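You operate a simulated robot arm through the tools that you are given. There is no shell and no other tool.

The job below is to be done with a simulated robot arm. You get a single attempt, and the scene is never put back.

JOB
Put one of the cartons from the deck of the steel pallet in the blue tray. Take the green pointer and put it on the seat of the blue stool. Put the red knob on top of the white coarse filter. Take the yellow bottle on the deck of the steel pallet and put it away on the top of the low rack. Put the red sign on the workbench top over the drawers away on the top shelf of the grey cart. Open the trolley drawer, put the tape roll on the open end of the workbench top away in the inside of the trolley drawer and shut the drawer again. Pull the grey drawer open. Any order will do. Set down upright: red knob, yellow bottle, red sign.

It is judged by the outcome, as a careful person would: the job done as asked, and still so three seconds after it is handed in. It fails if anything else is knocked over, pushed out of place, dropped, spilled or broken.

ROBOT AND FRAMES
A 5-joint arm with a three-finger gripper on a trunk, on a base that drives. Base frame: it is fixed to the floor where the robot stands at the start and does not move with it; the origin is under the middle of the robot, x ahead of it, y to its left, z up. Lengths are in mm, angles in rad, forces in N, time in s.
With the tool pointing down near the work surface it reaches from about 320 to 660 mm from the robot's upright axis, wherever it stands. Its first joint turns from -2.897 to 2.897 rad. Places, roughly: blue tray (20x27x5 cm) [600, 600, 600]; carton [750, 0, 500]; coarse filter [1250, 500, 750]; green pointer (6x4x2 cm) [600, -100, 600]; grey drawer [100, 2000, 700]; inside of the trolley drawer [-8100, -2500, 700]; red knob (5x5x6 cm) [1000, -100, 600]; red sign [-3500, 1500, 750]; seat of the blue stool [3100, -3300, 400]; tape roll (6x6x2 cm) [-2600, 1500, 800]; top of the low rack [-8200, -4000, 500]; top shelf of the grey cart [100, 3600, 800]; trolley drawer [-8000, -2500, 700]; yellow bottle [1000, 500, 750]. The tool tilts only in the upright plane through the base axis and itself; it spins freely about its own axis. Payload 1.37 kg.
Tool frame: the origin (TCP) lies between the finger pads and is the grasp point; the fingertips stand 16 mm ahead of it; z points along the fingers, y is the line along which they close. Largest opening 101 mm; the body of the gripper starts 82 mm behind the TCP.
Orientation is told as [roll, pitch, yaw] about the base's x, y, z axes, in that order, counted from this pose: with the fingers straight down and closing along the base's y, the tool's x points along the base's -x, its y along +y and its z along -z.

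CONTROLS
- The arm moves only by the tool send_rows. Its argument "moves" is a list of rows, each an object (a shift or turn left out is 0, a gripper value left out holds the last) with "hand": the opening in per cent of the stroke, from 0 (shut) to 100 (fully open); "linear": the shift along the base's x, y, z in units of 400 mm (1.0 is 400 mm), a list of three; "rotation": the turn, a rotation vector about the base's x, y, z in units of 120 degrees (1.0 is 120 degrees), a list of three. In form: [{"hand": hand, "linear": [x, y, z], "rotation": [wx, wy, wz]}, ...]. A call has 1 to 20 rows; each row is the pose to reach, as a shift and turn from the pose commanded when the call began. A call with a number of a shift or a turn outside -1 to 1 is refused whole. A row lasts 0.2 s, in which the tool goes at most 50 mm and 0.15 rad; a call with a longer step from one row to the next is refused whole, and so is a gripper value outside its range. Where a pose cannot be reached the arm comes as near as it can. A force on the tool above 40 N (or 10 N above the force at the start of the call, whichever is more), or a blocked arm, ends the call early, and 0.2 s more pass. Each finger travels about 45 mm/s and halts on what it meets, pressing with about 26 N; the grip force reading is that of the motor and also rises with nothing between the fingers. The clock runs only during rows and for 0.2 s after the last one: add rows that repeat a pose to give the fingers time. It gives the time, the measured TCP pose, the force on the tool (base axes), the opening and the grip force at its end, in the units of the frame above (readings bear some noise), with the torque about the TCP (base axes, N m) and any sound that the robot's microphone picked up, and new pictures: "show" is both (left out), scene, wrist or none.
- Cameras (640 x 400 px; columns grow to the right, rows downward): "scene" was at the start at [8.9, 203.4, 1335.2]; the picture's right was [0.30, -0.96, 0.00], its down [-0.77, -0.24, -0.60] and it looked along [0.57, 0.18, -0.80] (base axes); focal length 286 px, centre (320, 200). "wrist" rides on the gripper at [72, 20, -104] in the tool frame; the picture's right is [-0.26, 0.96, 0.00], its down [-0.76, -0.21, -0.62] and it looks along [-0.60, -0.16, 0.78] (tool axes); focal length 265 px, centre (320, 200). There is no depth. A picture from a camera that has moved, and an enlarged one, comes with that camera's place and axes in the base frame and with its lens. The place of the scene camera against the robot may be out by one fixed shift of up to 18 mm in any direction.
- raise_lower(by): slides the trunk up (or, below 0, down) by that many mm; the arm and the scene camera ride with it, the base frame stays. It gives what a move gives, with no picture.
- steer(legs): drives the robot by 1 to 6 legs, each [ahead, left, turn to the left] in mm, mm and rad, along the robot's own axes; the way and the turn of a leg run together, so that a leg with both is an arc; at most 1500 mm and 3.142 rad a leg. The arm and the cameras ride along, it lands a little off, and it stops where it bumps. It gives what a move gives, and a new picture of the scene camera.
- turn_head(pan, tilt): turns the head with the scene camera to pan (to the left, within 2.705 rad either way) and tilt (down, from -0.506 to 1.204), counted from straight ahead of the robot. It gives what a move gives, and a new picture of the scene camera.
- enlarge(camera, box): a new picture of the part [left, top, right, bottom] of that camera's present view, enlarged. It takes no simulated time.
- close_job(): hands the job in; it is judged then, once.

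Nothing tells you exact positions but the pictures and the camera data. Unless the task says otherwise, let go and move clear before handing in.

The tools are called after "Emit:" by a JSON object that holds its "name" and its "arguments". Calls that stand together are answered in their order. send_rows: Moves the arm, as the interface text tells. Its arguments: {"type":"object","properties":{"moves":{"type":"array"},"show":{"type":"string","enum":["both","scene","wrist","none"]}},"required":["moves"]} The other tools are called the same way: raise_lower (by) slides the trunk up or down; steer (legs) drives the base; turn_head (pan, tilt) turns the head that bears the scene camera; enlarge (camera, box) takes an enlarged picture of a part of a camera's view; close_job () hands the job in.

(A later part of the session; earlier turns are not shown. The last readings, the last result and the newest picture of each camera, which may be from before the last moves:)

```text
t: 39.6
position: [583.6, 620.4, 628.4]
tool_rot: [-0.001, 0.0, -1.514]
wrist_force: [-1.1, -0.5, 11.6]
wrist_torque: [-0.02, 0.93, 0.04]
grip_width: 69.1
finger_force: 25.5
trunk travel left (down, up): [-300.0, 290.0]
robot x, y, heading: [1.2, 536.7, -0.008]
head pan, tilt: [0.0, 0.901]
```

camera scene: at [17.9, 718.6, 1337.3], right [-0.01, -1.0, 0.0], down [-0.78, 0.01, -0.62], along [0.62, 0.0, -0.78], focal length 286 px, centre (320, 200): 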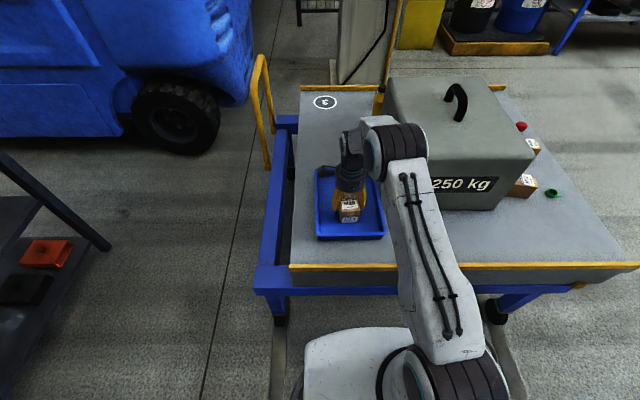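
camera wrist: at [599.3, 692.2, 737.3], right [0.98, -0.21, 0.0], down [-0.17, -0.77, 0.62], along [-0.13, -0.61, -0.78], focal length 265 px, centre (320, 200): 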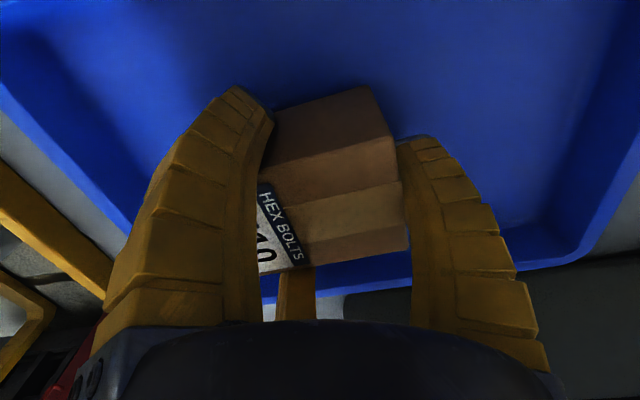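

Contact felt at z≈628. Releasing and lifting straight up.

Emit:
{"name": "send_rows", "arguments": {"moves": [{"hand": 60, "linear": [0, 0, 0.003]}, {"hand": 92, "linear": [0, 0, 0.003]}, {"hand": 92, "linear": [0, 0, 0.003]}, {"hand": 92, "linear": [0, 0, 0.003]}, {"hand": 92, "linear": [0, 0, 0.05]}, {"hand": 92, "linear": [0, 0, 0.15]}, {"hand": 92, "linear": [0, 0, 0.25]}, {"hand": 92, "linear": [0, 0, 0.35]}, {"hand": 92, "linear": [0, 0, 0.35]}], "show": "both"}}

```text
t: 41.6
position: [583.9, 620.3, 765.9]
tool_rot: [0.002, -0.001, -1.515]
wrist_force: [0.1, -0.5, -0.6]
wrist_torque: [0.02, 0.0, 0.05]
grip_width: 93.6
finger_force: 1.1
trunk travel left (down, up): [-300.0, 290.0]
robot x, y, heading: [0.3, 535.6, -0.004]
head pan, tilt: [0.0, 0.901]
camera scene: at [17.3, 718.5, 1337.3], right [-0.01, -1.0, 0.0], down [-0.78, 0.01, -0.62], along [0.62, 0.0, -0.78], focal length 286 px, centre (320, 200)
camera wrist: at [598.4, 692.0, 869.7], right [0.98, -0.21, 0.0], down [-0.17, -0.77, 0.62], along [-0.13, -0.61, -0.78], focal length 265 px, centre (320, 200)
```

scene: 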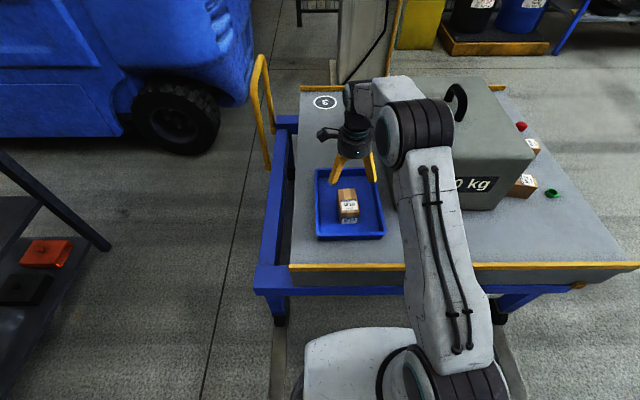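
wrist: 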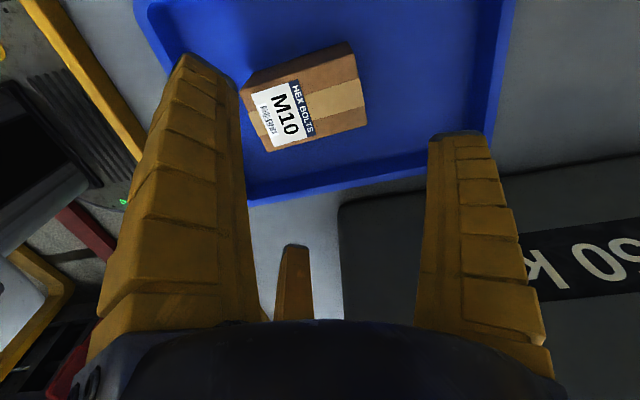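

The carton sits in the tray. Next I'll retract and drive around to the right side of the pallet, to reach the knob and see behind the block.

Emit:
{"name": "send_rows", "arguments": {"moves": [{"hand": 92, "linear": [-0.1, -0.05, 0.05]}, {"linear": [-0.2, -0.1, 0.1]}, {"linear": [-0.3, -0.15, 0.15]}, {"linear": [-0.4, -0.2, 0.2]}, {"linear": [-0.45, -0.2, 0.2]}], "show": "none"}}

Emit:
{"name": "turn_head", "arguments": {"pan": -0.8, "tilt": 0.6}}

Emit:
{"name": "steer", "arguments": {"legs": [[0, -1160, 0]]}}

```text
t: 42.8
position: [404.4, 539.1, 846.8]
tool_rot: [-0.001, -0.002, -1.515]
wrist_force: [-0.1, 0.1, -0.2]
wrist_torque: [0.01, -0.01, 0.01]
grip_width: 93.6
finger_force: 0.6
trunk travel left (down, up): [-300.0, 290.0]
robot x, y, heading: [-0.4, 539.3, -0.008]
head pan, tilt: [0.0, 0.901]
```

```text
t: 44.0
position: [404.2, 538.9, 847.2]
tool_rot: [0.002, 0.001, -1.516]
wrist_force: [0.4, -0.2, -0.6]
wrist_torque: [-0.03, -0.01, 0.03]
grip_width: 93.9
finger_force: 1.1
trunk travel left (down, up): [-300.0, 290.0]
robot x, y, heading: [3.3, 538.5, -0.007]
head pan, tilt: [-0.799, 0.6]
camera scene: at [3.1, 655.3, 1362.1], right [-0.72, -0.69, 0.0], down [-0.39, 0.41, -0.82], along [0.57, -0.6, -0.57], focal length 286 px, centre (320, 200)
```

scene: 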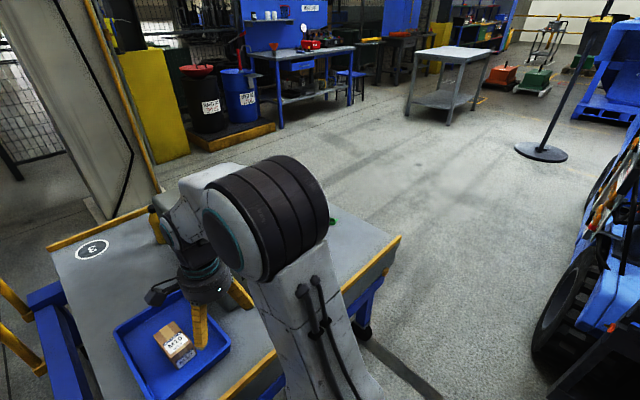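

```text
t: 48.0
position: [414.7, -242.8, 847.2]
tool_rot: [-0.001, -0.001, -1.566]
wrist_force: [0.0, 0.7, 0.4]
wrist_torque: [-0.01, -0.02, -0.03]
grip_width: 93.7
finger_force: 0.9
trunk travel left (down, up): [-300.0, 290.0]
robot x, y, heading: [16.4, -224.4, -0.06]
head pan, tilt: [-0.799, 0.6]
stopped in leg 1: the robot was blocked; the commanded pose is now the measured one
camera scene: at [19.4, -107.0, 1362.1], right [-0.76, -0.65, 0.0], down [-0.37, 0.43, -0.83], along [0.54, -0.62, -0.56], focal length 286 px, centre (320, 200)
```

scene: 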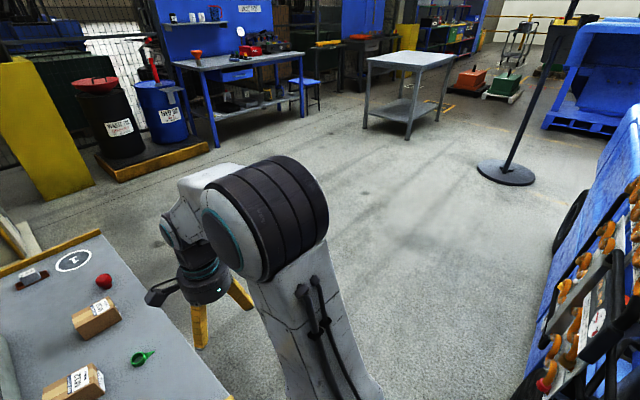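

The robot bumped something near y≈−224. I'll look to the right and behind to see what.

Emit:
{"name": "turn_head", "arguments": {"pan": -1.6, "tilt": 0.9}}

Emit:
{"name": "turn_head", "arguments": {"pan": -2.3, "tilt": 1.0}}

Emit:
{"name": "turn_head", "arguments": {"pan": 2.6, "tilt": 0.9}}

```text
t: 49.1
position: [414.6, -243.1, 847.2]
tool_rot: [-0.001, 0.0, -1.566]
wrist_force: [-0.5, 0.1, -0.4]
wrist_torque: [-0.01, 0.0, 0.01]
grip_width: 93.5
finger_force: 0.6
trunk travel left (down, up): [-300.0, 290.0]
robot x, y, heading: [15.4, -226.6, -0.054]
head pan, tilt: [-1.6, 0.901]
camera scene: at [-44.9, -115.6, 1337.4], right [-1.0, 0.09, 0.0], down [0.07, 0.78, -0.62], along [-0.05, -0.62, -0.78], focal length 286 px, centre (320, 200)
```

scene: 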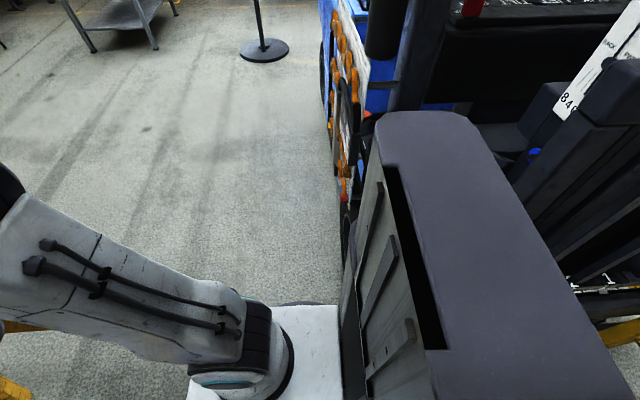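

```text
t: 50.2
position: [415.2, -242.8, 847.0]
tool_rot: [0.0, 0.001, -1.564]
wrist_force: [0.2, 0.5, 0.3]
wrist_torque: [0.02, -0.01, 0.0]
grip_width: 93.8
finger_force: 0.8
trunk travel left (down, up): [-300.0, 290.0]
robot x, y, heading: [11.1, -222.3, -0.058]
head pan, tilt: [-2.3, 1.0]
camera scene: at [-87.7, -89.6, 1330.1], right [-0.71, 0.71, 0.0], down [0.6, 0.59, -0.54], along [-0.38, -0.38, -0.84], focal length 286 px, centre (320, 200)
```

scene: 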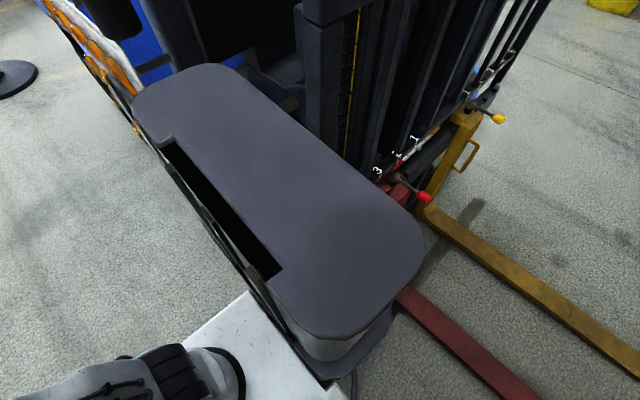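

```text
t: 54.0
position: [415.2, -243.1, 846.6]
tool_rot: [-0.001, -0.001, -1.566]
wrist_force: [-0.5, -0.2, -0.4]
wrist_torque: [-0.03, 0.02, -0.04]
grip_width: 93.9
finger_force: 1.3
trunk travel left (down, up): [-300.0, 290.0]
robot x, y, heading: [12.7, -221.2, -0.055]
head pan, tilt: [2.601, 0.901]
camera scene: at [-100.7, 2.2, 1337.3], right [0.56, 0.83, 0.0], down [0.65, -0.44, -0.62], along [-0.51, 0.35, -0.78], focal length 286 px, centre (320, 200)
```

scene: 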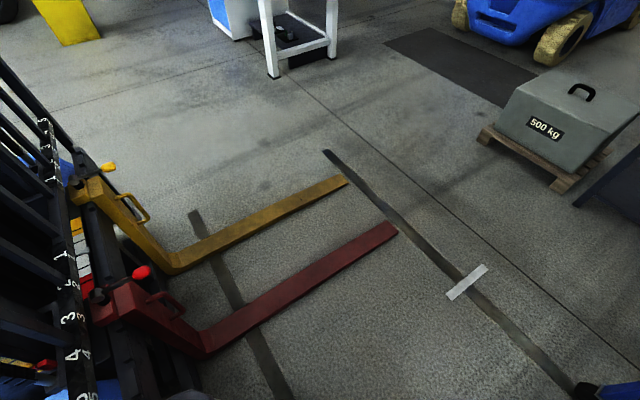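

The tall dark block is my own trunk column; the forklift side sits close to my right-rear. I'll look straight down beside the base to see the actual gap.

Emit:
{"name": "turn_head", "arguments": {"pan": -1.3, "tilt": 1.2}}

Emit:
{"name": "turn_head", "arguments": {"pan": 0.0, "tilt": 1.2}}

Emit:
{"name": "turn_head", "arguments": {"pan": 1.5, "tilt": 1.2}}

Emit:
{"name": "turn_head", "arguments": {"pan": -2.7, "tilt": 0.6}}

```text
t: 57.2
position: [414.4, -242.5, 847.5]
tool_rot: [-0.002, 0.002, -1.566]
wrist_force: [0.8, 0.4, -0.9]
wrist_torque: [-0.04, 0.02, 0.01]
grip_width: 93.8
finger_force: 0.5
trunk travel left (down, up): [-300.0, 290.0]
robot x, y, heading: [15.9, -225.2, -0.064]
head pan, tilt: [-1.3, 1.201]
camera scene: at [-26.5, -95.1, 1317.5], right [-0.98, -0.21, 0.0], down [-0.2, 0.91, -0.36], along [0.08, -0.35, -0.93], focal length 286 px, centre (320, 200)
```

scene: 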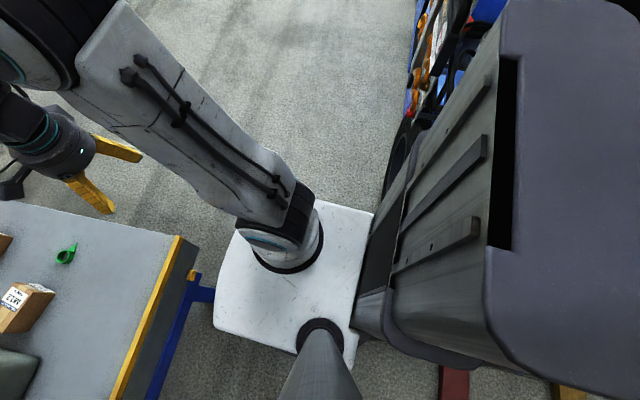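

```text
t: 58.7
position: [415.7, -242.0, 847.4]
tool_rot: [0.0, 0.0, -1.566]
wrist_force: [0.1, -0.6, -0.6]
wrist_torque: [0.01, -0.01, 0.02]
grip_width: 93.9
finger_force: 0.4
trunk travel left (down, up): [-300.0, 290.0]
robot x, y, heading: [10.8, -223.7, -0.06]
head pan, tilt: [0.0, 1.201]
camera scene: at [17.5, -43.7, 1317.5], right [-0.06, -1.0, 0.0], down [-0.93, 0.05, -0.36], along [0.36, -0.02, -0.93], focal length 286 px, centre (320, 200)
```

scene: 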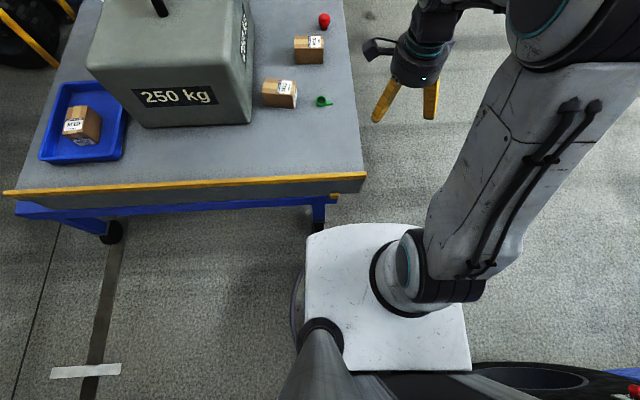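

```text
t: 60.3
position: [414.4, -242.4, 847.0]
tool_rot: [0.0, -0.001, -1.565]
wrist_force: [0.0, 0.4, 0.7]
wrist_torque: [0.02, 0.02, 0.02]
grip_width: 93.9
finger_force: 0.5
trunk travel left (down, up): [-300.0, 290.0]
robot x, y, heading: [14.6, -224.0, -0.063]
head pan, tilt: [1.499, 1.201]
camera scene: at [-31.1, 15.0, 1317.5], right [0.99, -0.13, 0.0], down [-0.12, -0.92, -0.36], along [0.05, 0.36, -0.93], focal length 286 px, centre (320, 200)
```

scene: 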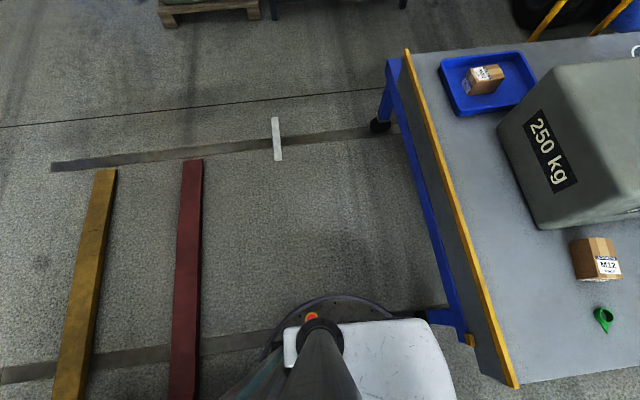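

```text
t: 63.7
position: [414.3, -243.3, 846.8]
tool_rot: [-0.002, 0.0, -1.565]
wrist_force: [-0.1, 0.2, 0.5]
wrist_torque: [0.03, 0.0, -0.01]
grip_width: 93.8
finger_force: 0.7
trunk travel left (down, up): [-300.0, 290.0]
robot x, y, heading: [14.9, -224.0, -0.06]
head pan, tilt: [-2.7, 0.6]
camera scene: at [-120.3, -73.5, 1362.1], right [-0.37, 0.93, 0.0], down [0.52, 0.21, -0.83], along [-0.76, -0.31, -0.56], focal length 286 px, centre (320, 200)
```

scene: 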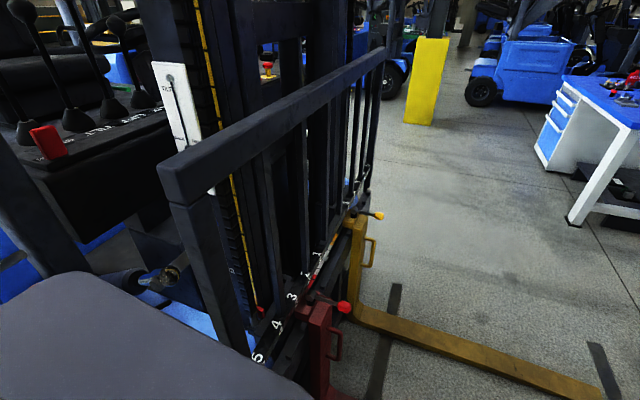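

The forklift's wheel blocks the gap to the right, so I will have to loop round the forklift. Before leaving I'll take the green pointer from here, first squaring up and moving away from the wheel.

Emit:
{"name": "steer", "arguments": {"legs": [[0, 150, 0.0], [0, 0, 0.06]]}}

Emit:
{"name": "turn_head", "arguments": {"pan": -0.2, "tilt": 0.9}}

```text
t: 65.5
position: [423.0, -68.1, 847.7]
tool_rot: [-0.002, -0.002, -1.506]
wrist_force: [-0.4, -0.2, -0.3]
wrist_torque: [0.02, -0.01, 0.02]
grip_width: 93.8
finger_force: 0.6
trunk travel left (down, up): [-300.0, 290.0]
robot x, y, heading: [21.1, -72.8, -0.001]
head pan, tilt: [-2.7, 0.6]
camera scene: at [-120.0, 68.8, 1362.1], right [-0.43, 0.9, 0.0], down [0.51, 0.24, -0.83], along [-0.75, -0.35, -0.56], focal length 286 px, centre (320, 200)
```

scene: 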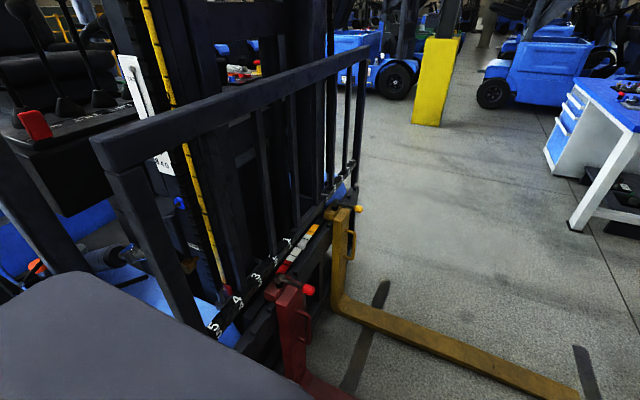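

```text
t: 67.8
position: [423.0, -68.6, 847.6]
tool_rot: [-0.002, 0.001, -1.506]
wrist_force: [-0.4, 0.3, -0.5]
wrist_torque: [-0.02, -0.01, 0.01]
grip_width: 93.5
finger_force: 0.3
trunk travel left (down, up): [-300.0, 290.0]
robot x, y, heading: [22.9, -75.5, 0.002]
head pan, tilt: [-0.201, 0.901]
camera scene: at [33.8, 91.9, 1337.4], right [-0.2, -0.98, 0.0], down [-0.77, 0.15, -0.62], along [0.61, -0.12, -0.78], focal length 286 px, centre (320, 200)
```

scene: 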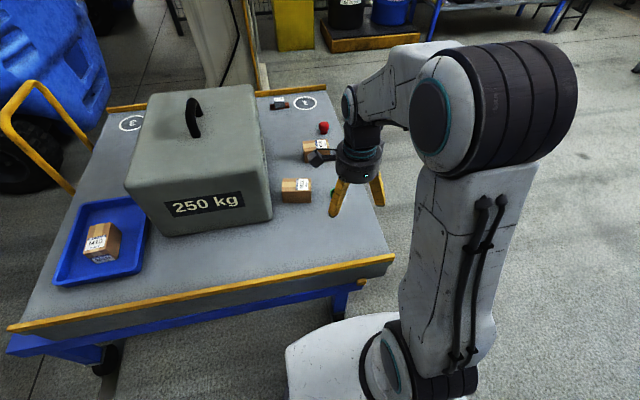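

Now I'll turn the tool back to yaw 0 (single finger away from the pointer's tail) and move over the pointer.

Emit:
{"name": "send_rows", "arguments": {"moves": [{"hand": 65, "rotation": [0, 0, 0.07]}, {"rotation": [0, 0, 0.14]}, {"rotation": [0, 0, 0.21]}, {"rotation": [0, 0, 0.28]}, {"rotation": [0, 0, 0.35]}, {"rotation": [0, 0, 0.42]}, {"rotation": [0, 0, 0.49]}, {"linear": [0.08, 0, 0], "rotation": [0, 0, 0.56]}, {"linear": [0.16, -0.02, 0], "rotation": [0, 0, 0.63]}, {"linear": [0.24, -0.03, -0.05], "rotation": [0, 0, 0.7]}, {"linear": [0.32, -0.04, -0.1], "rotation": [0, 0, 0.719]}, {"linear": [0.42, -0.045, -0.15], "rotation": [0, 0, 0.719]}, {"linear": [0.45, -0.045, -0.25], "rotation": [0, 0, 0.719]}, {"linear": [0.45, -0.045, -0.25], "rotation": [0, 0, 0.719]}], "show": "wrist"}}

Emit:
{"name": "enlarge", "arguments": {"camera": "wrist", "box": [220, 40, 460, 190]}}

```text
t: 70.8
position: [604.4, -84.8, 746.5]
tool_rot: [-0.001, -0.001, -0.001]
wrist_force: [0.0, -0.2, -0.5]
wrist_torque: [-0.01, 0.0, 0.0]
grip_width: 68.7
finger_force: 2.2
trunk travel left (down, up): [-300.0, 290.0]
robot x, y, heading: [21.5, -75.3, 0.002]
head pan, tilt: [-0.201, 0.901]
camera wrist: at [530.9, -66.6, 849.5], right [0.26, 0.96, 0.0], down [0.76, -0.21, 0.62], along [0.6, -0.16, -0.78], focal length 265 px, centre (320, 200)
```

wrist: 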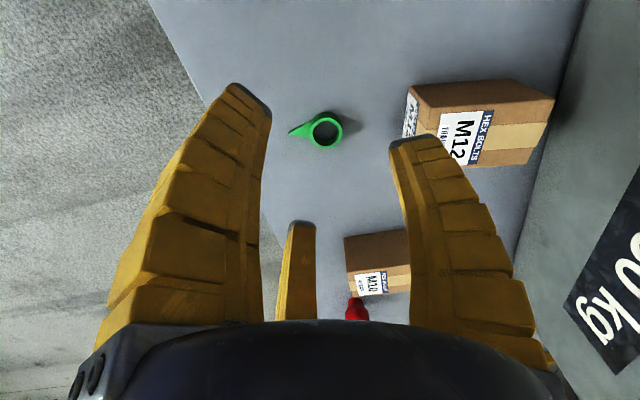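

```text
2.67 times, centred on (340, 115) of wrist
camera zoom: at [530.9, -66.6, 849.5], right [0.26, 0.96, 0.0], down [0.76, -0.21, 0.62], along [0.6, -0.16, -0.78], focal length 708 px, centre (267, 427)
```

zoom: 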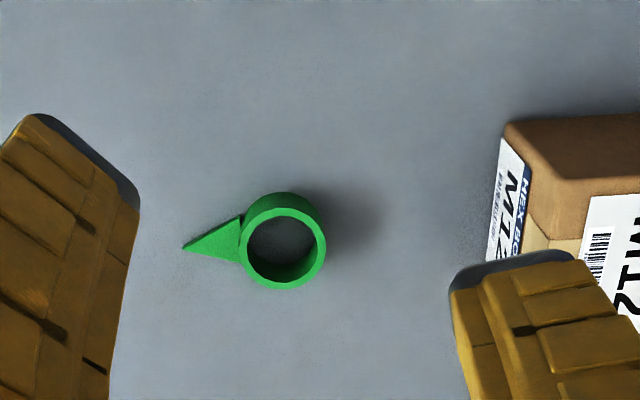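

The ring centre is about (635, −88), ~31 mm across. Descending over it.

Emit:
{"name": "send_rows", "arguments": {"moves": [{"hand": 65, "linear": [0.0765, -0.007, 0]}, {"linear": [0.0765, -0.007, -0.1]}, {"linear": [0.0765, -0.007, -0.2]}, {"linear": [0.0765, -0.007, -0.28]}, {"linear": [0.0765, -0.007, -0.31]}, {"linear": [0.0765, -0.007, -0.31]}], "show": "both"}}

```text
t: 72.2
position: [634.0, -87.1, 619.8]
tool_rot: [0.0, -0.001, 0.001]
wrist_force: [-0.4, -1.0, 0.4]
wrist_torque: [-0.01, -0.01, -0.01]
grip_width: 68.7
finger_force: 2.6
trunk travel left (down, up): [-300.0, 290.0]
robot x, y, heading: [20.7, -74.3, 0.002]
head pan, tilt: [-0.201, 0.901]
camera scene: at [33.9, 91.9, 1337.3], right [-0.2, -0.98, 0.0], down [-0.77, 0.15, -0.62], along [0.61, -0.12, -0.78], focal length 286 px, centre (320, 200)
camera wrist: at [562.3, -70.0, 724.4], right [0.26, 0.96, 0.0], down [0.76, -0.21, 0.62], along [0.6, -0.16, -0.78], focal length 265 px, centre (320, 200)
```

scene: 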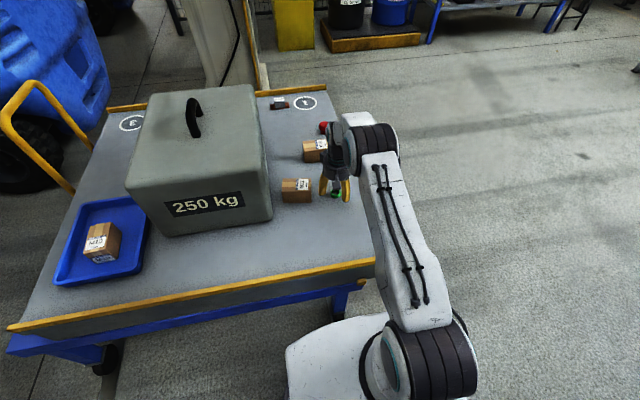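
wrist: 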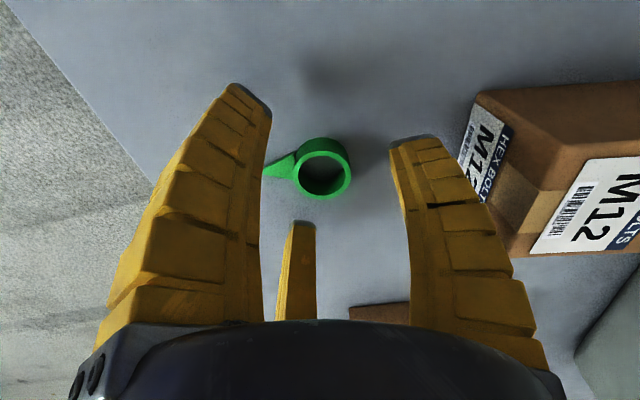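

The ring is centred between the fingers. Lowering a touch and closing.

Emit:
{"name": "send_rows", "arguments": {"moves": [{"hand": 65, "linear": [0, 0, -0.01]}, {"hand": 40, "linear": [0, 0, -0.01]}, {"hand": 15, "linear": [0, 0, -0.01]}, {"hand": 15, "linear": [0, 0, -0.01]}, {"hand": 15, "linear": [0, 0, -0.01]}, {"hand": 15, "linear": [0, 0, -0.01]}, {"hand": 15, "linear": [0, 0, -0.01]}], "show": "wrist"}}

```text
t: 73.8
position: [635.0, -88.2, 618.0]
tool_rot: [0.0, 0.0, 0.0]
wrist_force: [0.1, -0.6, -0.2]
wrist_torque: [0.02, -0.02, 0.01]
grip_width: 21.1
finger_force: 3.8
trunk travel left (down, up): [-300.0, 290.0]
robot x, y, heading: [20.6, -74.2, 0.006]
head pan, tilt: [-0.201, 0.901]
camera wrist: at [562.2, -70.1, 721.1], right [0.26, 0.96, 0.0], down [0.76, -0.21, 0.62], along [0.6, -0.16, -0.78], focal length 265 px, centre (320, 200)
```

wrist: 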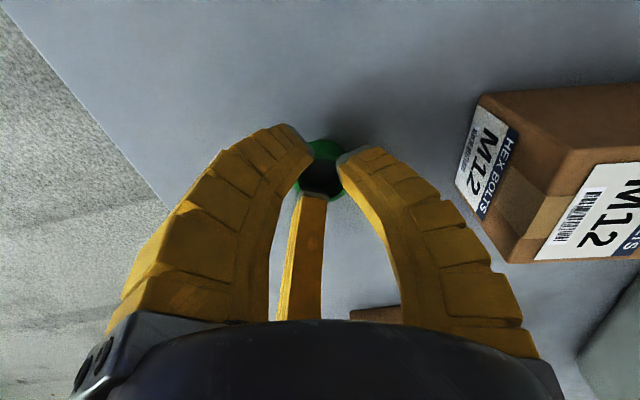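

The fingers closed above the ring without contact. I'll open, go lower, feeling for the deck.

Emit:
{"name": "send_rows", "arguments": {"moves": [{"hand": 40, "linear": [0, 0, 0.02]}, {"hand": 65, "linear": [0, 0, 0.02]}, {"hand": 65, "linear": [0, 0, 0.02]}, {"hand": 65, "linear": [0, 0, 0.02]}, {"hand": 65, "linear": [0, 0, 0.0]}, {"linear": [0, 0, -0.015]}, {"linear": [0, 0, -0.025]}, {"linear": [0, 0, -0.03]}, {"linear": [0, 0, -0.03]}], "show": "both"}}

Emit:
{"name": "enlarge", "arguments": {"camera": "scene", "box": [280, 130, 400, 220]}}

```text
t: 75.8
position: [633.8, -88.8, 607.2]
tool_rot: [-0.001, 0.001, 0.0]
wrist_force: [0.2, -0.1, -0.4]
wrist_torque: [-0.02, -0.04, -0.01]
grip_width: 68.7
finger_force: 2.3
trunk travel left (down, up): [-300.0, 290.0]
robot x, y, heading: [20.7, -75.7, 0.003]
head pan, tilt: [-0.201, 0.901]
camera scene: at [33.9, 91.9, 1337.3], right [-0.2, -0.98, 0.0], down [-0.77, 0.15, -0.62], along [0.61, -0.12, -0.78], focal length 286 px, centre (320, 200)
camera wrist: at [561.8, -70.4, 709.9], right [0.26, 0.96, 0.0], down [0.76, -0.21, 0.62], along [0.6, -0.16, -0.78], focal length 265 px, centre (320, 200)
```

scene: 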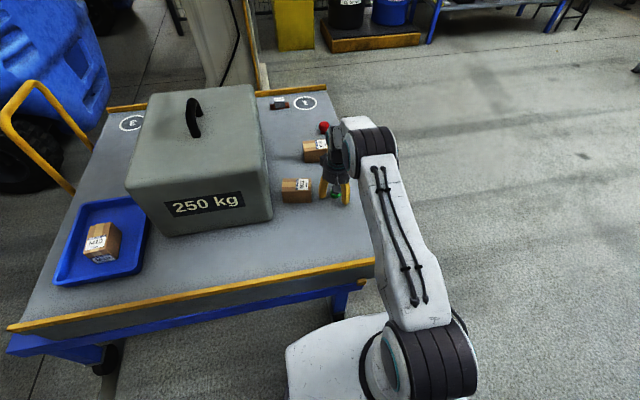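
wrist: 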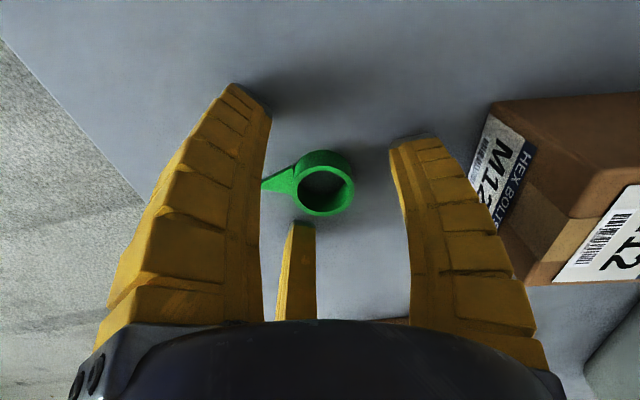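

```text
4.44 times, centred on (340, 175) of scene
camera zoom: at [33.9, 91.9, 1337.3], right [-0.2, -0.98, 0.0], down [-0.77, 0.15, -0.62], along [0.61, -0.12, -0.78], focal length 1269 px, centre (231, 311)
```

zoom: 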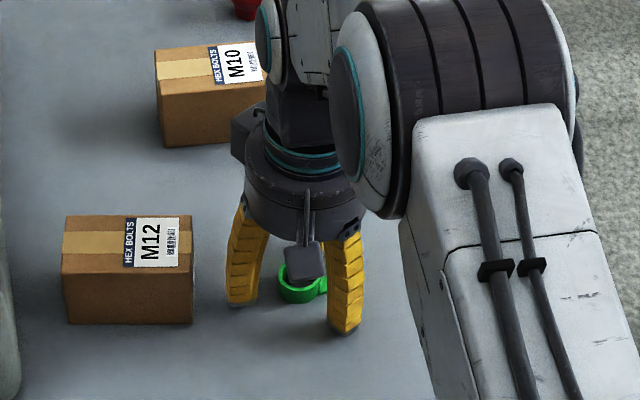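

Triangulating again, the ring's top is nearer z≈595 (deck ≈ 576) and its centre x≈643. I'll shift and go down further.

Emit:
{"name": "send_rows", "arguments": {"moves": [{"hand": 65, "linear": [0.02, 0, 0]}, {"linear": [0.02, 0, -0.01]}, {"linear": [0.02, 0, -0.02]}, {"linear": [0.02, 0, -0.026]}, {"linear": [0.02, 0, -0.026]}], "show": "wrist"}}

```text
t: 77.0
position: [642.5, -90.1, 601.0]
tool_rot: [0.001, -0.006, -0.001]
wrist_force: [-3.9, 0.9, 23.0]
wrist_torque: [-0.09, 0.36, -0.08]
grip_width: 67.1
finger_force: 1.4
trunk travel left (down, up): [-300.0, 290.0]
robot x, y, heading: [22.3, -72.9, 0.002]
head pan, tilt: [-0.201, 0.901]
camera wrist: at [569.6, -70.5, 702.9], right [0.26, 0.96, 0.0], down [0.75, -0.21, 0.63], along [0.6, -0.16, -0.78], focal length 265 px, centre (320, 200)
```

wrist: 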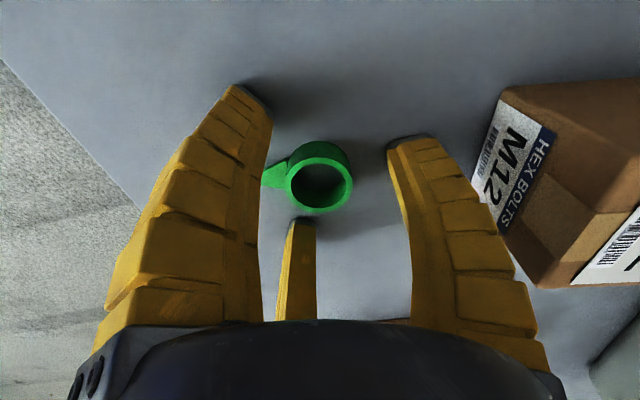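

Deck contact at TCP z≈601. I'll ease up 3 mm and close around the ring.

Emit:
{"name": "send_rows", "arguments": {"moves": [{"hand": 65, "linear": [0, 0, 0.01]}, {"hand": 50, "linear": [0, 0, 0.01]}, {"hand": 35, "linear": [0, 0, 0.01]}, {"hand": 15, "linear": [0, 0, 0.01]}, {"hand": 15, "linear": [0, 0, 0.01]}, {"hand": 15, "linear": [0, 0, 0.01]}, {"hand": 15, "linear": [0, 0, 0.01]}], "show": "wrist"}}

```text
t: 78.6
position: [642.5, -89.6, 601.2]
tool_rot: [0.001, -0.002, 0.0]
wrist_force: [-3.1, -1.4, 7.2]
wrist_torque: [0.07, 0.07, 0.04]
grip_width: 26.6
finger_force: 26.0
trunk travel left (down, up): [-300.0, 290.0]
robot x, y, heading: [23.7, -75.1, 0.001]
head pan, tilt: [-0.201, 0.901]
camera wrist: at [569.3, -70.6, 703.9], right [0.26, 0.96, 0.0], down [0.76, -0.21, 0.62], along [0.6, -0.16, -0.78], focal length 265 px, centre (320, 200)
```

wrist: 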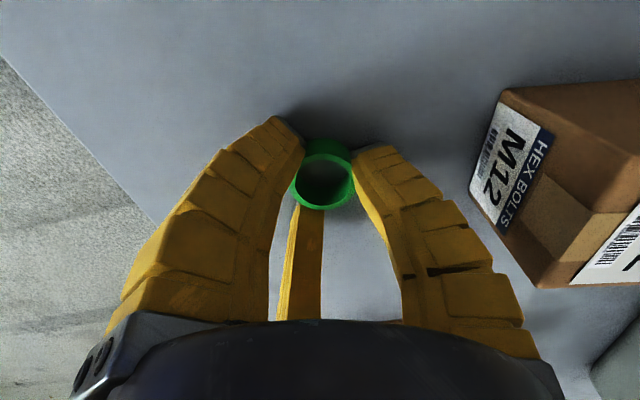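

Gripped (26 N, 27 mm). Lifting clear of the deck.

Emit:
{"name": "send_rows", "arguments": {"moves": [{"hand": 15, "linear": [0, 0, 0.05]}, {"linear": [0, 0, 0.15]}, {"linear": [0, 0, 0.27]}, {"linear": [-0.05, 0, 0.38]}, {"linear": [-0.15, 0, 0.45]}, {"linear": [-0.27, 0, 0.5]}, {"linear": [-0.39, 0.02, 0.5]}, {"linear": [-0.51, 0.04, 0.5]}, {"linear": [-0.6, 0.04, 0.5]}, {"linear": [-0.6, 0.04, 0.5]}], "show": "both"}}

```text
refused: row 6 steps farther than a row can; nothing moved
```

Emit:
{"name": "send_rows", "arguments": {"moves": [{"hand": 15, "linear": [0, 0, 0.05]}, {"linear": [0, 0, 0.15]}, {"linear": [0, 0, 0.27]}, {"linear": [-0.05, 0, 0.38]}, {"linear": [-0.15, 0, 0.44]}, {"linear": [-0.26, 0, 0.48]}, {"linear": [-0.37, 0.02, 0.5]}, {"linear": [-0.48, 0.04, 0.5]}, {"linear": [-0.58, 0.04, 0.5]}, {"linear": [-0.58, 0.04, 0.5]}], "show": "both"}}

```text
t: 80.8
position: [411.0, -72.9, 800.6]
tool_rot: [0.002, 0.0, -0.003]
wrist_force: [-0.1, -0.2, 0.1]
wrist_torque: [0.01, -0.01, -0.01]
grip_width: 25.7
finger_force: 26.2
trunk travel left (down, up): [-300.0, 290.0]
robot x, y, heading: [22.4, -74.4, 0.004]
head pan, tilt: [-0.201, 0.901]
camera scene: at [33.5, 91.9, 1337.3], right [-0.2, -0.98, 0.0], down [-0.77, 0.15, -0.62], along [0.61, -0.12, -0.78], focal length 286 px, centre (320, 200)
camera wrist: at [337.6, -54.9, 904.2], right [0.26, 0.96, 0.0], down [0.76, -0.21, 0.62], along [0.6, -0.16, -0.78], focal length 265 px, centre (320, 200)
```

scene: 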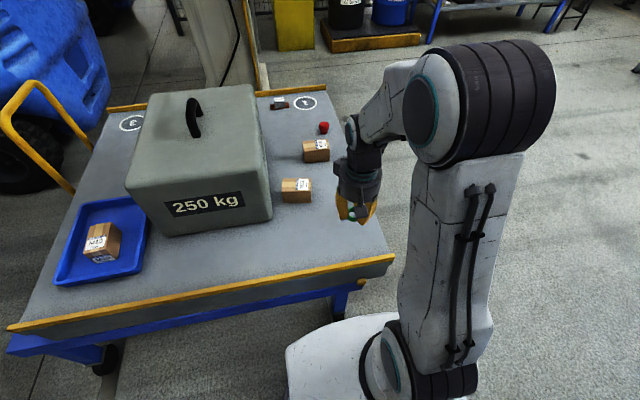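
wrist: 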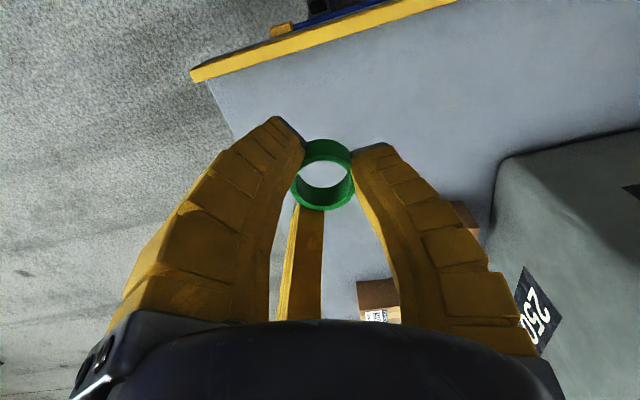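

The pointer is held securely. Now the loop: first left past the fork tips, then backward (west), checking with the camera.

Emit:
{"name": "steer", "arguments": {"legs": [[-90, 1244, 0]]}}

Emit:
{"name": "turn_head", "arguments": {"pan": 2.6, "tilt": 0.5}}

Emit:
{"name": "turn_head", "arguments": {"pan": -2.6, "tilt": 0.4}}

```text
t: 87.1
position: [307.2, 1167.9, 800.8]
tool_rot: [0.0, -0.001, 0.016]
wrist_force: [-0.4, -0.3, -0.4]
wrist_torque: [-0.03, 0.02, 0.0]
grip_width: 24.6
finger_force: 26.8
trunk travel left (down, up): [-300.0, 290.0]
robot x, y, heading: [-82.0, 1161.5, 0.02]
head pan, tilt: [-0.201, 0.901]
camera scene: at [-72.3, 1327.3, 1337.3], right [-0.18, -0.98, 0.0], down [-0.77, 0.14, -0.62], along [0.61, -0.11, -0.78], focal length 286 px, centre (320, 200)
```

scene: 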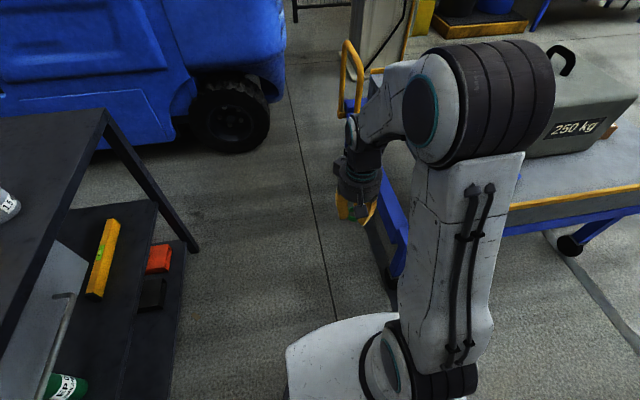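

```text
t: 89.5
position: [306.1, 1167.6, 801.7]
tool_rot: [0.001, 0.001, 0.015]
wrist_force: [0.7, 0.3, 0.2]
wrist_torque: [0.01, 0.01, 0.01]
grip_width: 24.8
finger_force: 26.1
trunk travel left (down, up): [-300.0, 290.0]
robot x, y, heading: [-82.4, 1162.3, 0.011]
head pan, tilt: [2.601, 0.499]
camera scene: at [-225.4, 1386.5, 1371.2], right [0.5, 0.87, 0.0], down [0.41, -0.24, -0.88], along [-0.76, 0.44, -0.48], focal length 286 px, centre (320, 200)
```

scene: 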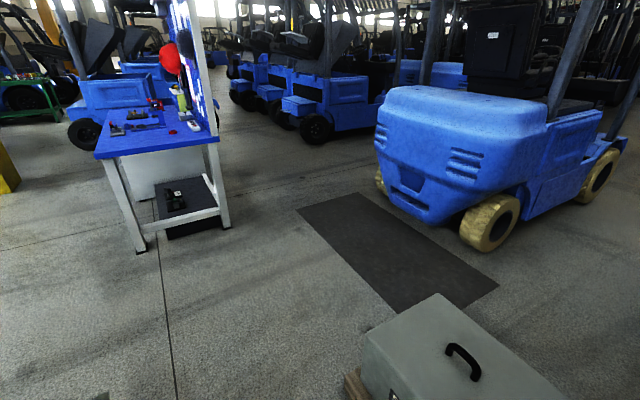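

```text
t: 93.6
position: [307.0, 1168.1, 801.7]
tool_rot: [0.0, 0.0, 0.016]
wrist_force: [-0.2, -0.4, -0.1]
wrist_torque: [0.02, -0.01, 0.01]
grip_width: 24.4
finger_force: 26.0
trunk travel left (down, up): [-300.0, 290.0]
robot x, y, heading: [-83.0, 1160.4, 0.013]
head pan, tilt: [-2.601, 0.4]
camera scene: at [-225.1, 1291.9, 1380.4], right [-0.53, 0.85, 0.0], down [0.33, 0.21, -0.92], along [-0.78, -0.49, -0.39], focal length 286 px, centre (320, 200)
```

scene: 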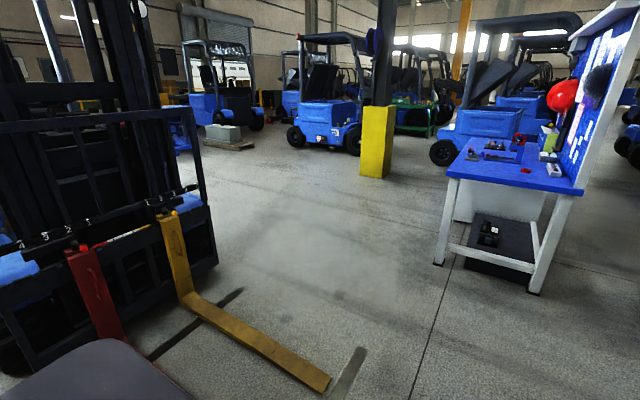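

West is open floor. Driving back past the fork tips and then south along x≈−1900.

Emit:
{"name": "steer", "arguments": {"legs": [[-1420, 20, 0], [-400, -760, 0], [0, -1300, 0]]}}

Emit:
{"name": "turn_head", "arguments": {"pan": -1.2, "tilt": 0.3}}

Emit:
{"name": "turn_head", "arguments": {"pan": -2.2, "tilt": 0.3}}

```text
t: 110.8
position: [-1479.1, -867.4, 801.0]
tool_rot: [0.001, -0.001, 0.013]
wrist_force: [0.3, 0.3, 0.3]
wrist_torque: [-0.01, 0.03, -0.04]
grip_width: 24.0
finger_force: 25.6
trunk travel left (down, up): [-300.0, 290.0]
robot x, y, heading: [-1867.0, -870.1, 0.014]
head pan, tilt: [-2.601, 0.4]
camera scene: at [-2010.9, -740.6, 1380.4], right [-0.53, 0.85, 0.0], down [0.33, 0.21, -0.92], along [-0.78, -0.49, -0.39], focal length 286 px, centre (320, 200)
```

scene: 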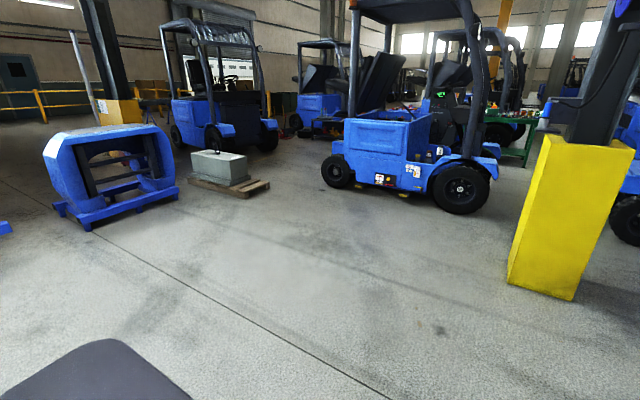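

```text
t: 112.3
position: [-1479.4, -865.1, 801.4]
tool_rot: [0.001, 0.002, 0.012]
wrist_force: [-0.4, 1.0, -0.2]
wrist_torque: [0.02, -0.01, 0.0]
grip_width: 24.0
finger_force: 25.6
trunk travel left (down, up): [-300.0, 290.0]
robot x, y, heading: [-1864.9, -875.7, 0.016]
head pan, tilt: [-1.201, 0.3]
camera scene: at [-1897.2, -778.3, 1389.6], right [-0.93, -0.37, 0.0], down [-0.11, 0.27, -0.96], along [0.36, -0.89, -0.3], focal length 286 px, centre (320, 200)
```

scene: 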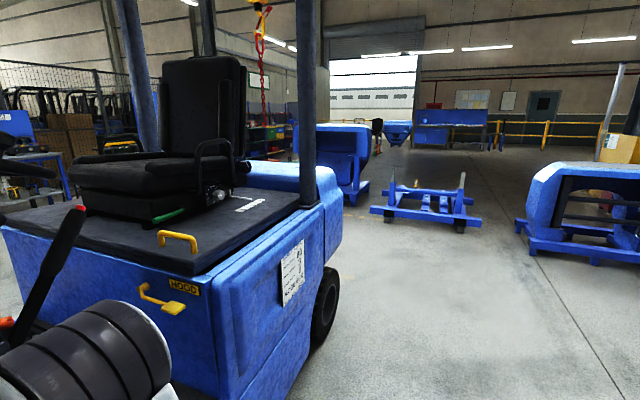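

```text
t: 113.6
position: [-1478.5, -866.3, 801.8]
tool_rot: [-0.001, 0.001, 0.013]
wrist_force: [-0.9, 0.1, 0.0]
wrist_torque: [-0.02, 0.0, -0.03]
grip_width: 24.0
finger_force: 25.8
trunk travel left (down, up): [-300.0, 290.0]
robot x, y, heading: [-1868.6, -871.2, 0.014]
head pan, tilt: [-2.201, 0.3]
camera scene: at [-1986.1, -768.0, 1389.6], right [-0.82, 0.58, 0.0], down [0.17, 0.24, -0.96], along [-0.55, -0.78, -0.3], focal length 286 px, centre (320, 200)
```

scene: 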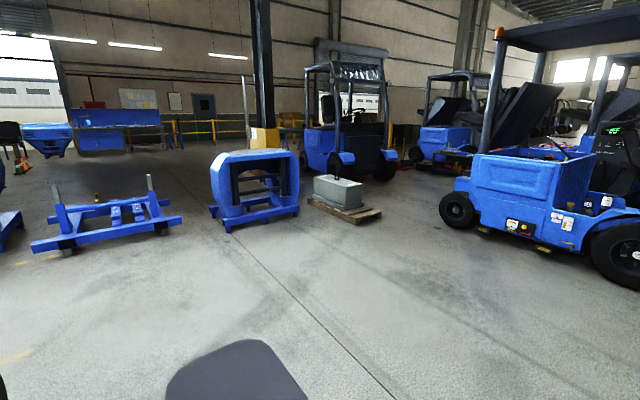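

The forklift ends near y≈−2750, with a low blue cart near y≈−4440; a ~1.7 m lane lies between. I'll go south to y≈−3750, then look east.

Emit:
{"name": "steer", "arguments": {"legs": [[0, -1500, -0.014], [0, -1380, 0]]}}

Emit:
{"name": "turn_head", "arguments": {"pan": -0.3, "tilt": 0.4}}

Emit:
{"name": "turn_head", "arguments": {"pan": 0.4, "tilt": 0.4}}

```text
t: 127.5
position: [-1460.7, -3752.7, 801.1]
tool_rot: [0.001, 0.001, 0.005]
wrist_force: [-0.4, -0.5, 0.4]
wrist_torque: [-0.03, 0.03, 0.02]
grip_width: 23.8
finger_force: 25.6
trunk travel left (down, up): [-300.0, 290.0]
robot x, y, heading: [-1851.5, -3749.1, 0.005]
head pan, tilt: [-2.201, 0.3]
camera scene: at [-1965.8, -3648.6, 1389.6], right [-0.81, 0.58, 0.0], down [0.17, 0.24, -0.96], along [-0.56, -0.77, -0.3], focal length 286 px, centre (320, 200)
```

scene: 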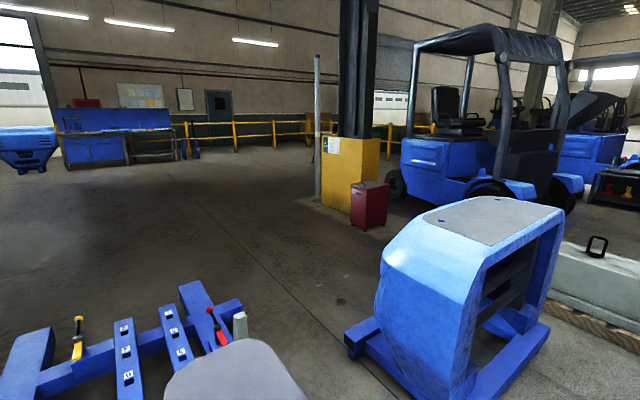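

```text
t: 129.4
position: [-1459.8, -3749.8, 800.7]
tool_rot: [0.001, 0.0, 0.003]
wrist_force: [0.1, 0.6, 0.2]
wrist_torque: [-0.02, 0.02, -0.03]
grip_width: 23.8
finger_force: 26.3
trunk travel left (down, up): [-300.0, 290.0]
robot x, y, heading: [-1849.0, -3750.6, 0.001]
head pan, tilt: [-0.3, 0.4]
camera scene: at [-1822.6, -3599.9, 1380.4], right [-0.29, -0.96, 0.0], down [-0.37, 0.11, -0.92], along [0.88, -0.27, -0.39], focal length 286 px, centre (320, 200)
```

scene: 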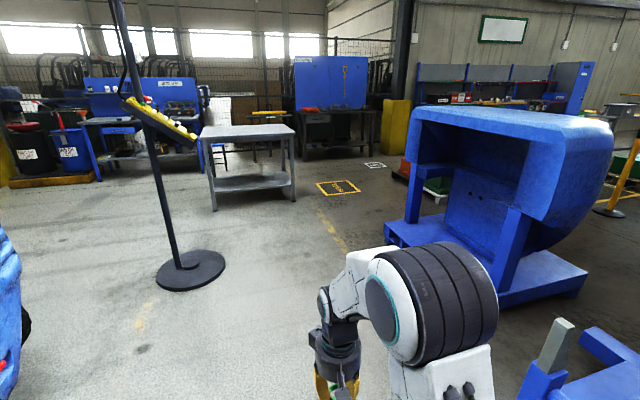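

```text
t: 130.5
position: [-1460.2, -3751.6, 801.6]
tool_rot: [0.0, 0.0, 0.004]
wrist_force: [-0.2, 0.3, -0.7]
wrist_torque: [0.05, 0.01, 0.01]
grip_width: 23.7
finger_force: 26.1
trunk travel left (down, up): [-300.0, 290.0]
robot x, y, heading: [-1848.6, -3751.7, 0.005]
head pan, tilt: [0.4, 0.4]
camera scene: at [-1826.0, -3536.5, 1380.4], right [0.39, -0.92, 0.0], down [-0.36, -0.15, -0.92], along [0.85, 0.36, -0.39], focal length 286 px, centre (320, 200)
```

scene: 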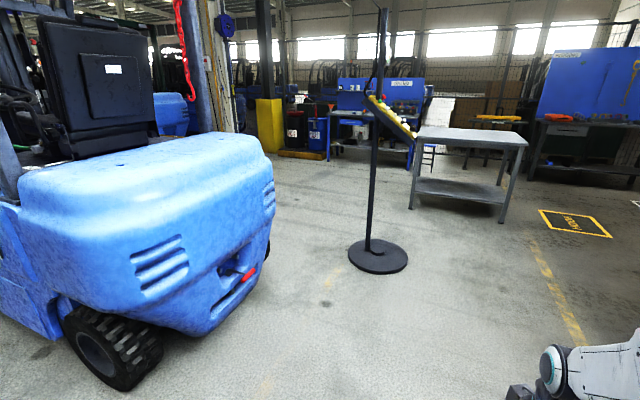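

Lane to the east: post base at about (246, −3167), table from x≈1365, blue bin south. I'll drive east along y≈−3900, then turn north between post and table.

Emit:
{"name": "steer", "arguments": {"legs": [[0, -150, -0.003], [1500, 0, 0], [1050, 0, 0]]}}

Emit:
{"name": "turn_head", "arguments": {"pan": 0.8, "tilt": 0.5}}

```text
t: 143.9
position: [1092.3, -3878.3, 800.6]
tool_rot: [-0.001, -0.001, 0.01]
wrist_force: [1.0, 0.1, 0.7]
wrist_torque: [-0.02, -0.04, 0.02]
grip_width: 24.0
finger_force: 25.7
trunk travel left (down, up): [-300.0, 290.0]
robot x, y, heading: [702.6, -3882.5, 0.011]
head pan, tilt: [0.4, 0.4]
camera scene: at [725.2, -3665.2, 1380.4], right [0.4, -0.92, 0.0], down [-0.36, -0.16, -0.92], along [0.84, 0.37, -0.39], focal length 286 px, centre (320, 200)
```

scene: 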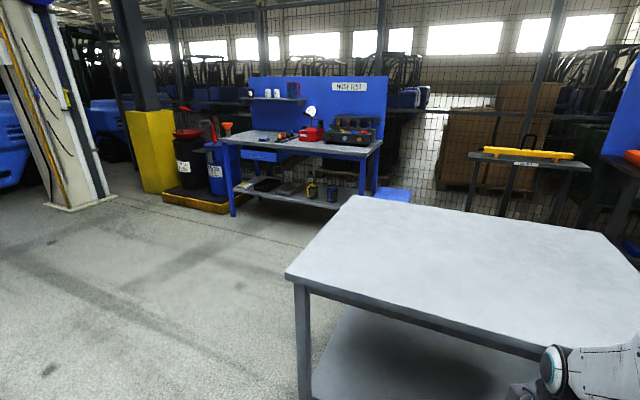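

```text
t: 144.8
position: [1092.3, -3877.1, 800.7]
tool_rot: [-0.001, 0.0, 0.011]
wrist_force: [0.2, -0.2, -0.6]
wrist_torque: [-0.02, 0.01, 0.02]
grip_width: 23.7
finger_force: 25.9
trunk travel left (down, up): [-300.0, 290.0]
robot x, y, heading: [702.3, -3883.3, 0.009]
head pan, tilt: [0.799, 0.499]
camera scene: at [703.0, -3636.3, 1371.2], right [0.72, -0.69, 0.0], down [-0.33, -0.35, -0.88], along [0.61, 0.64, -0.48], focal length 286 px, centre (320, 200)
```

scene: 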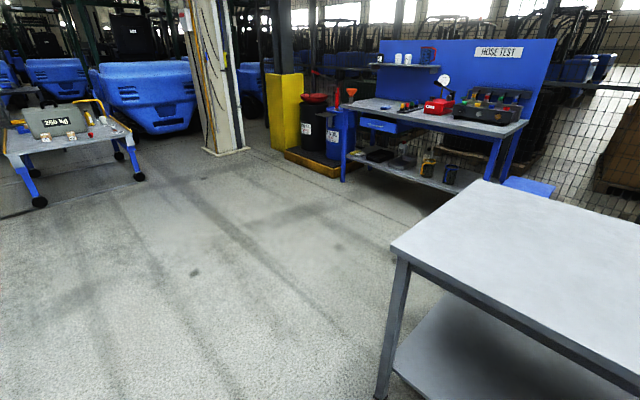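

I see the blue stool seat at about (3150, −3310) by the end of the bench, beyond the grey table. I'll turn north, pass between post and table, then east along the table's north side.

Emit:
{"name": "steer", "arguments": {"legs": [[0, 0, 1.56], [0, -190, 0], [1150, 0, 0]]}}

Emit:
{"name": "turn_head", "arguments": {"pan": -1.7, "tilt": 0.5}}

```text
t: 155.5
position: [900.5, -2354.4, 801.7]
tool_rot: [0.0, 0.001, 1.563]
wrist_force: [0.5, 0.8, -0.7]
wrist_torque: [0.01, -0.01, 0.02]
grip_width: 24.2
finger_force: 25.7
trunk travel left (down, up): [-300.0, 290.0]
robot x, y, heading: [899.0, -2745.7, 1.567]
head pan, tilt: [0.799, 0.499]
camera scene: at [656.9, -2733.0, 1371.2], right [0.7, 0.71, 0.0], down [0.34, -0.34, -0.88], along [-0.63, 0.61, -0.48], focal length 286 px, centre (320, 200)
```

scene: 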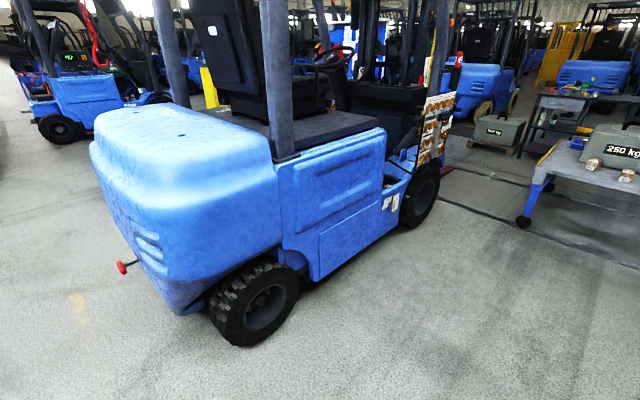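

```text
t: 157.8
position: [900.5, -2353.9, 801.2]
tool_rot: [0.0, 0.0, 1.566]
wrist_force: [0.0, -0.4, 0.3]
wrist_torque: [0.02, 0.01, -0.02]
grip_width: 23.8
finger_force: 25.7
trunk travel left (down, up): [-300.0, 290.0]
robot x, y, heading: [903.6, -2742.7, 1.56]
head pan, tilt: [-1.7, 0.499]
camera scene: at [812.0, -2808.8, 1371.2], right [-0.13, -0.99, 0.0], down [-0.47, 0.06, -0.88], along [0.87, -0.12, -0.48], focal length 286 px, centre (320, 200)
```

scene: 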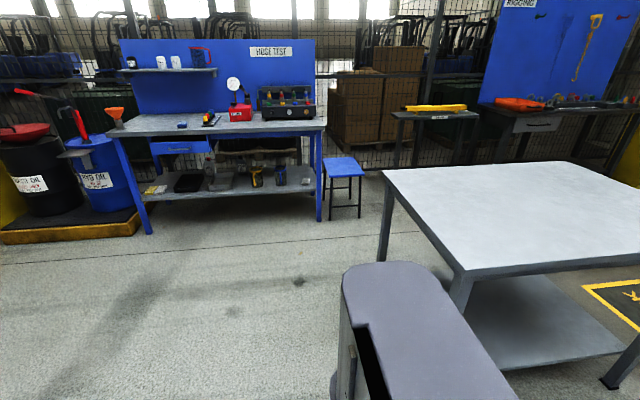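

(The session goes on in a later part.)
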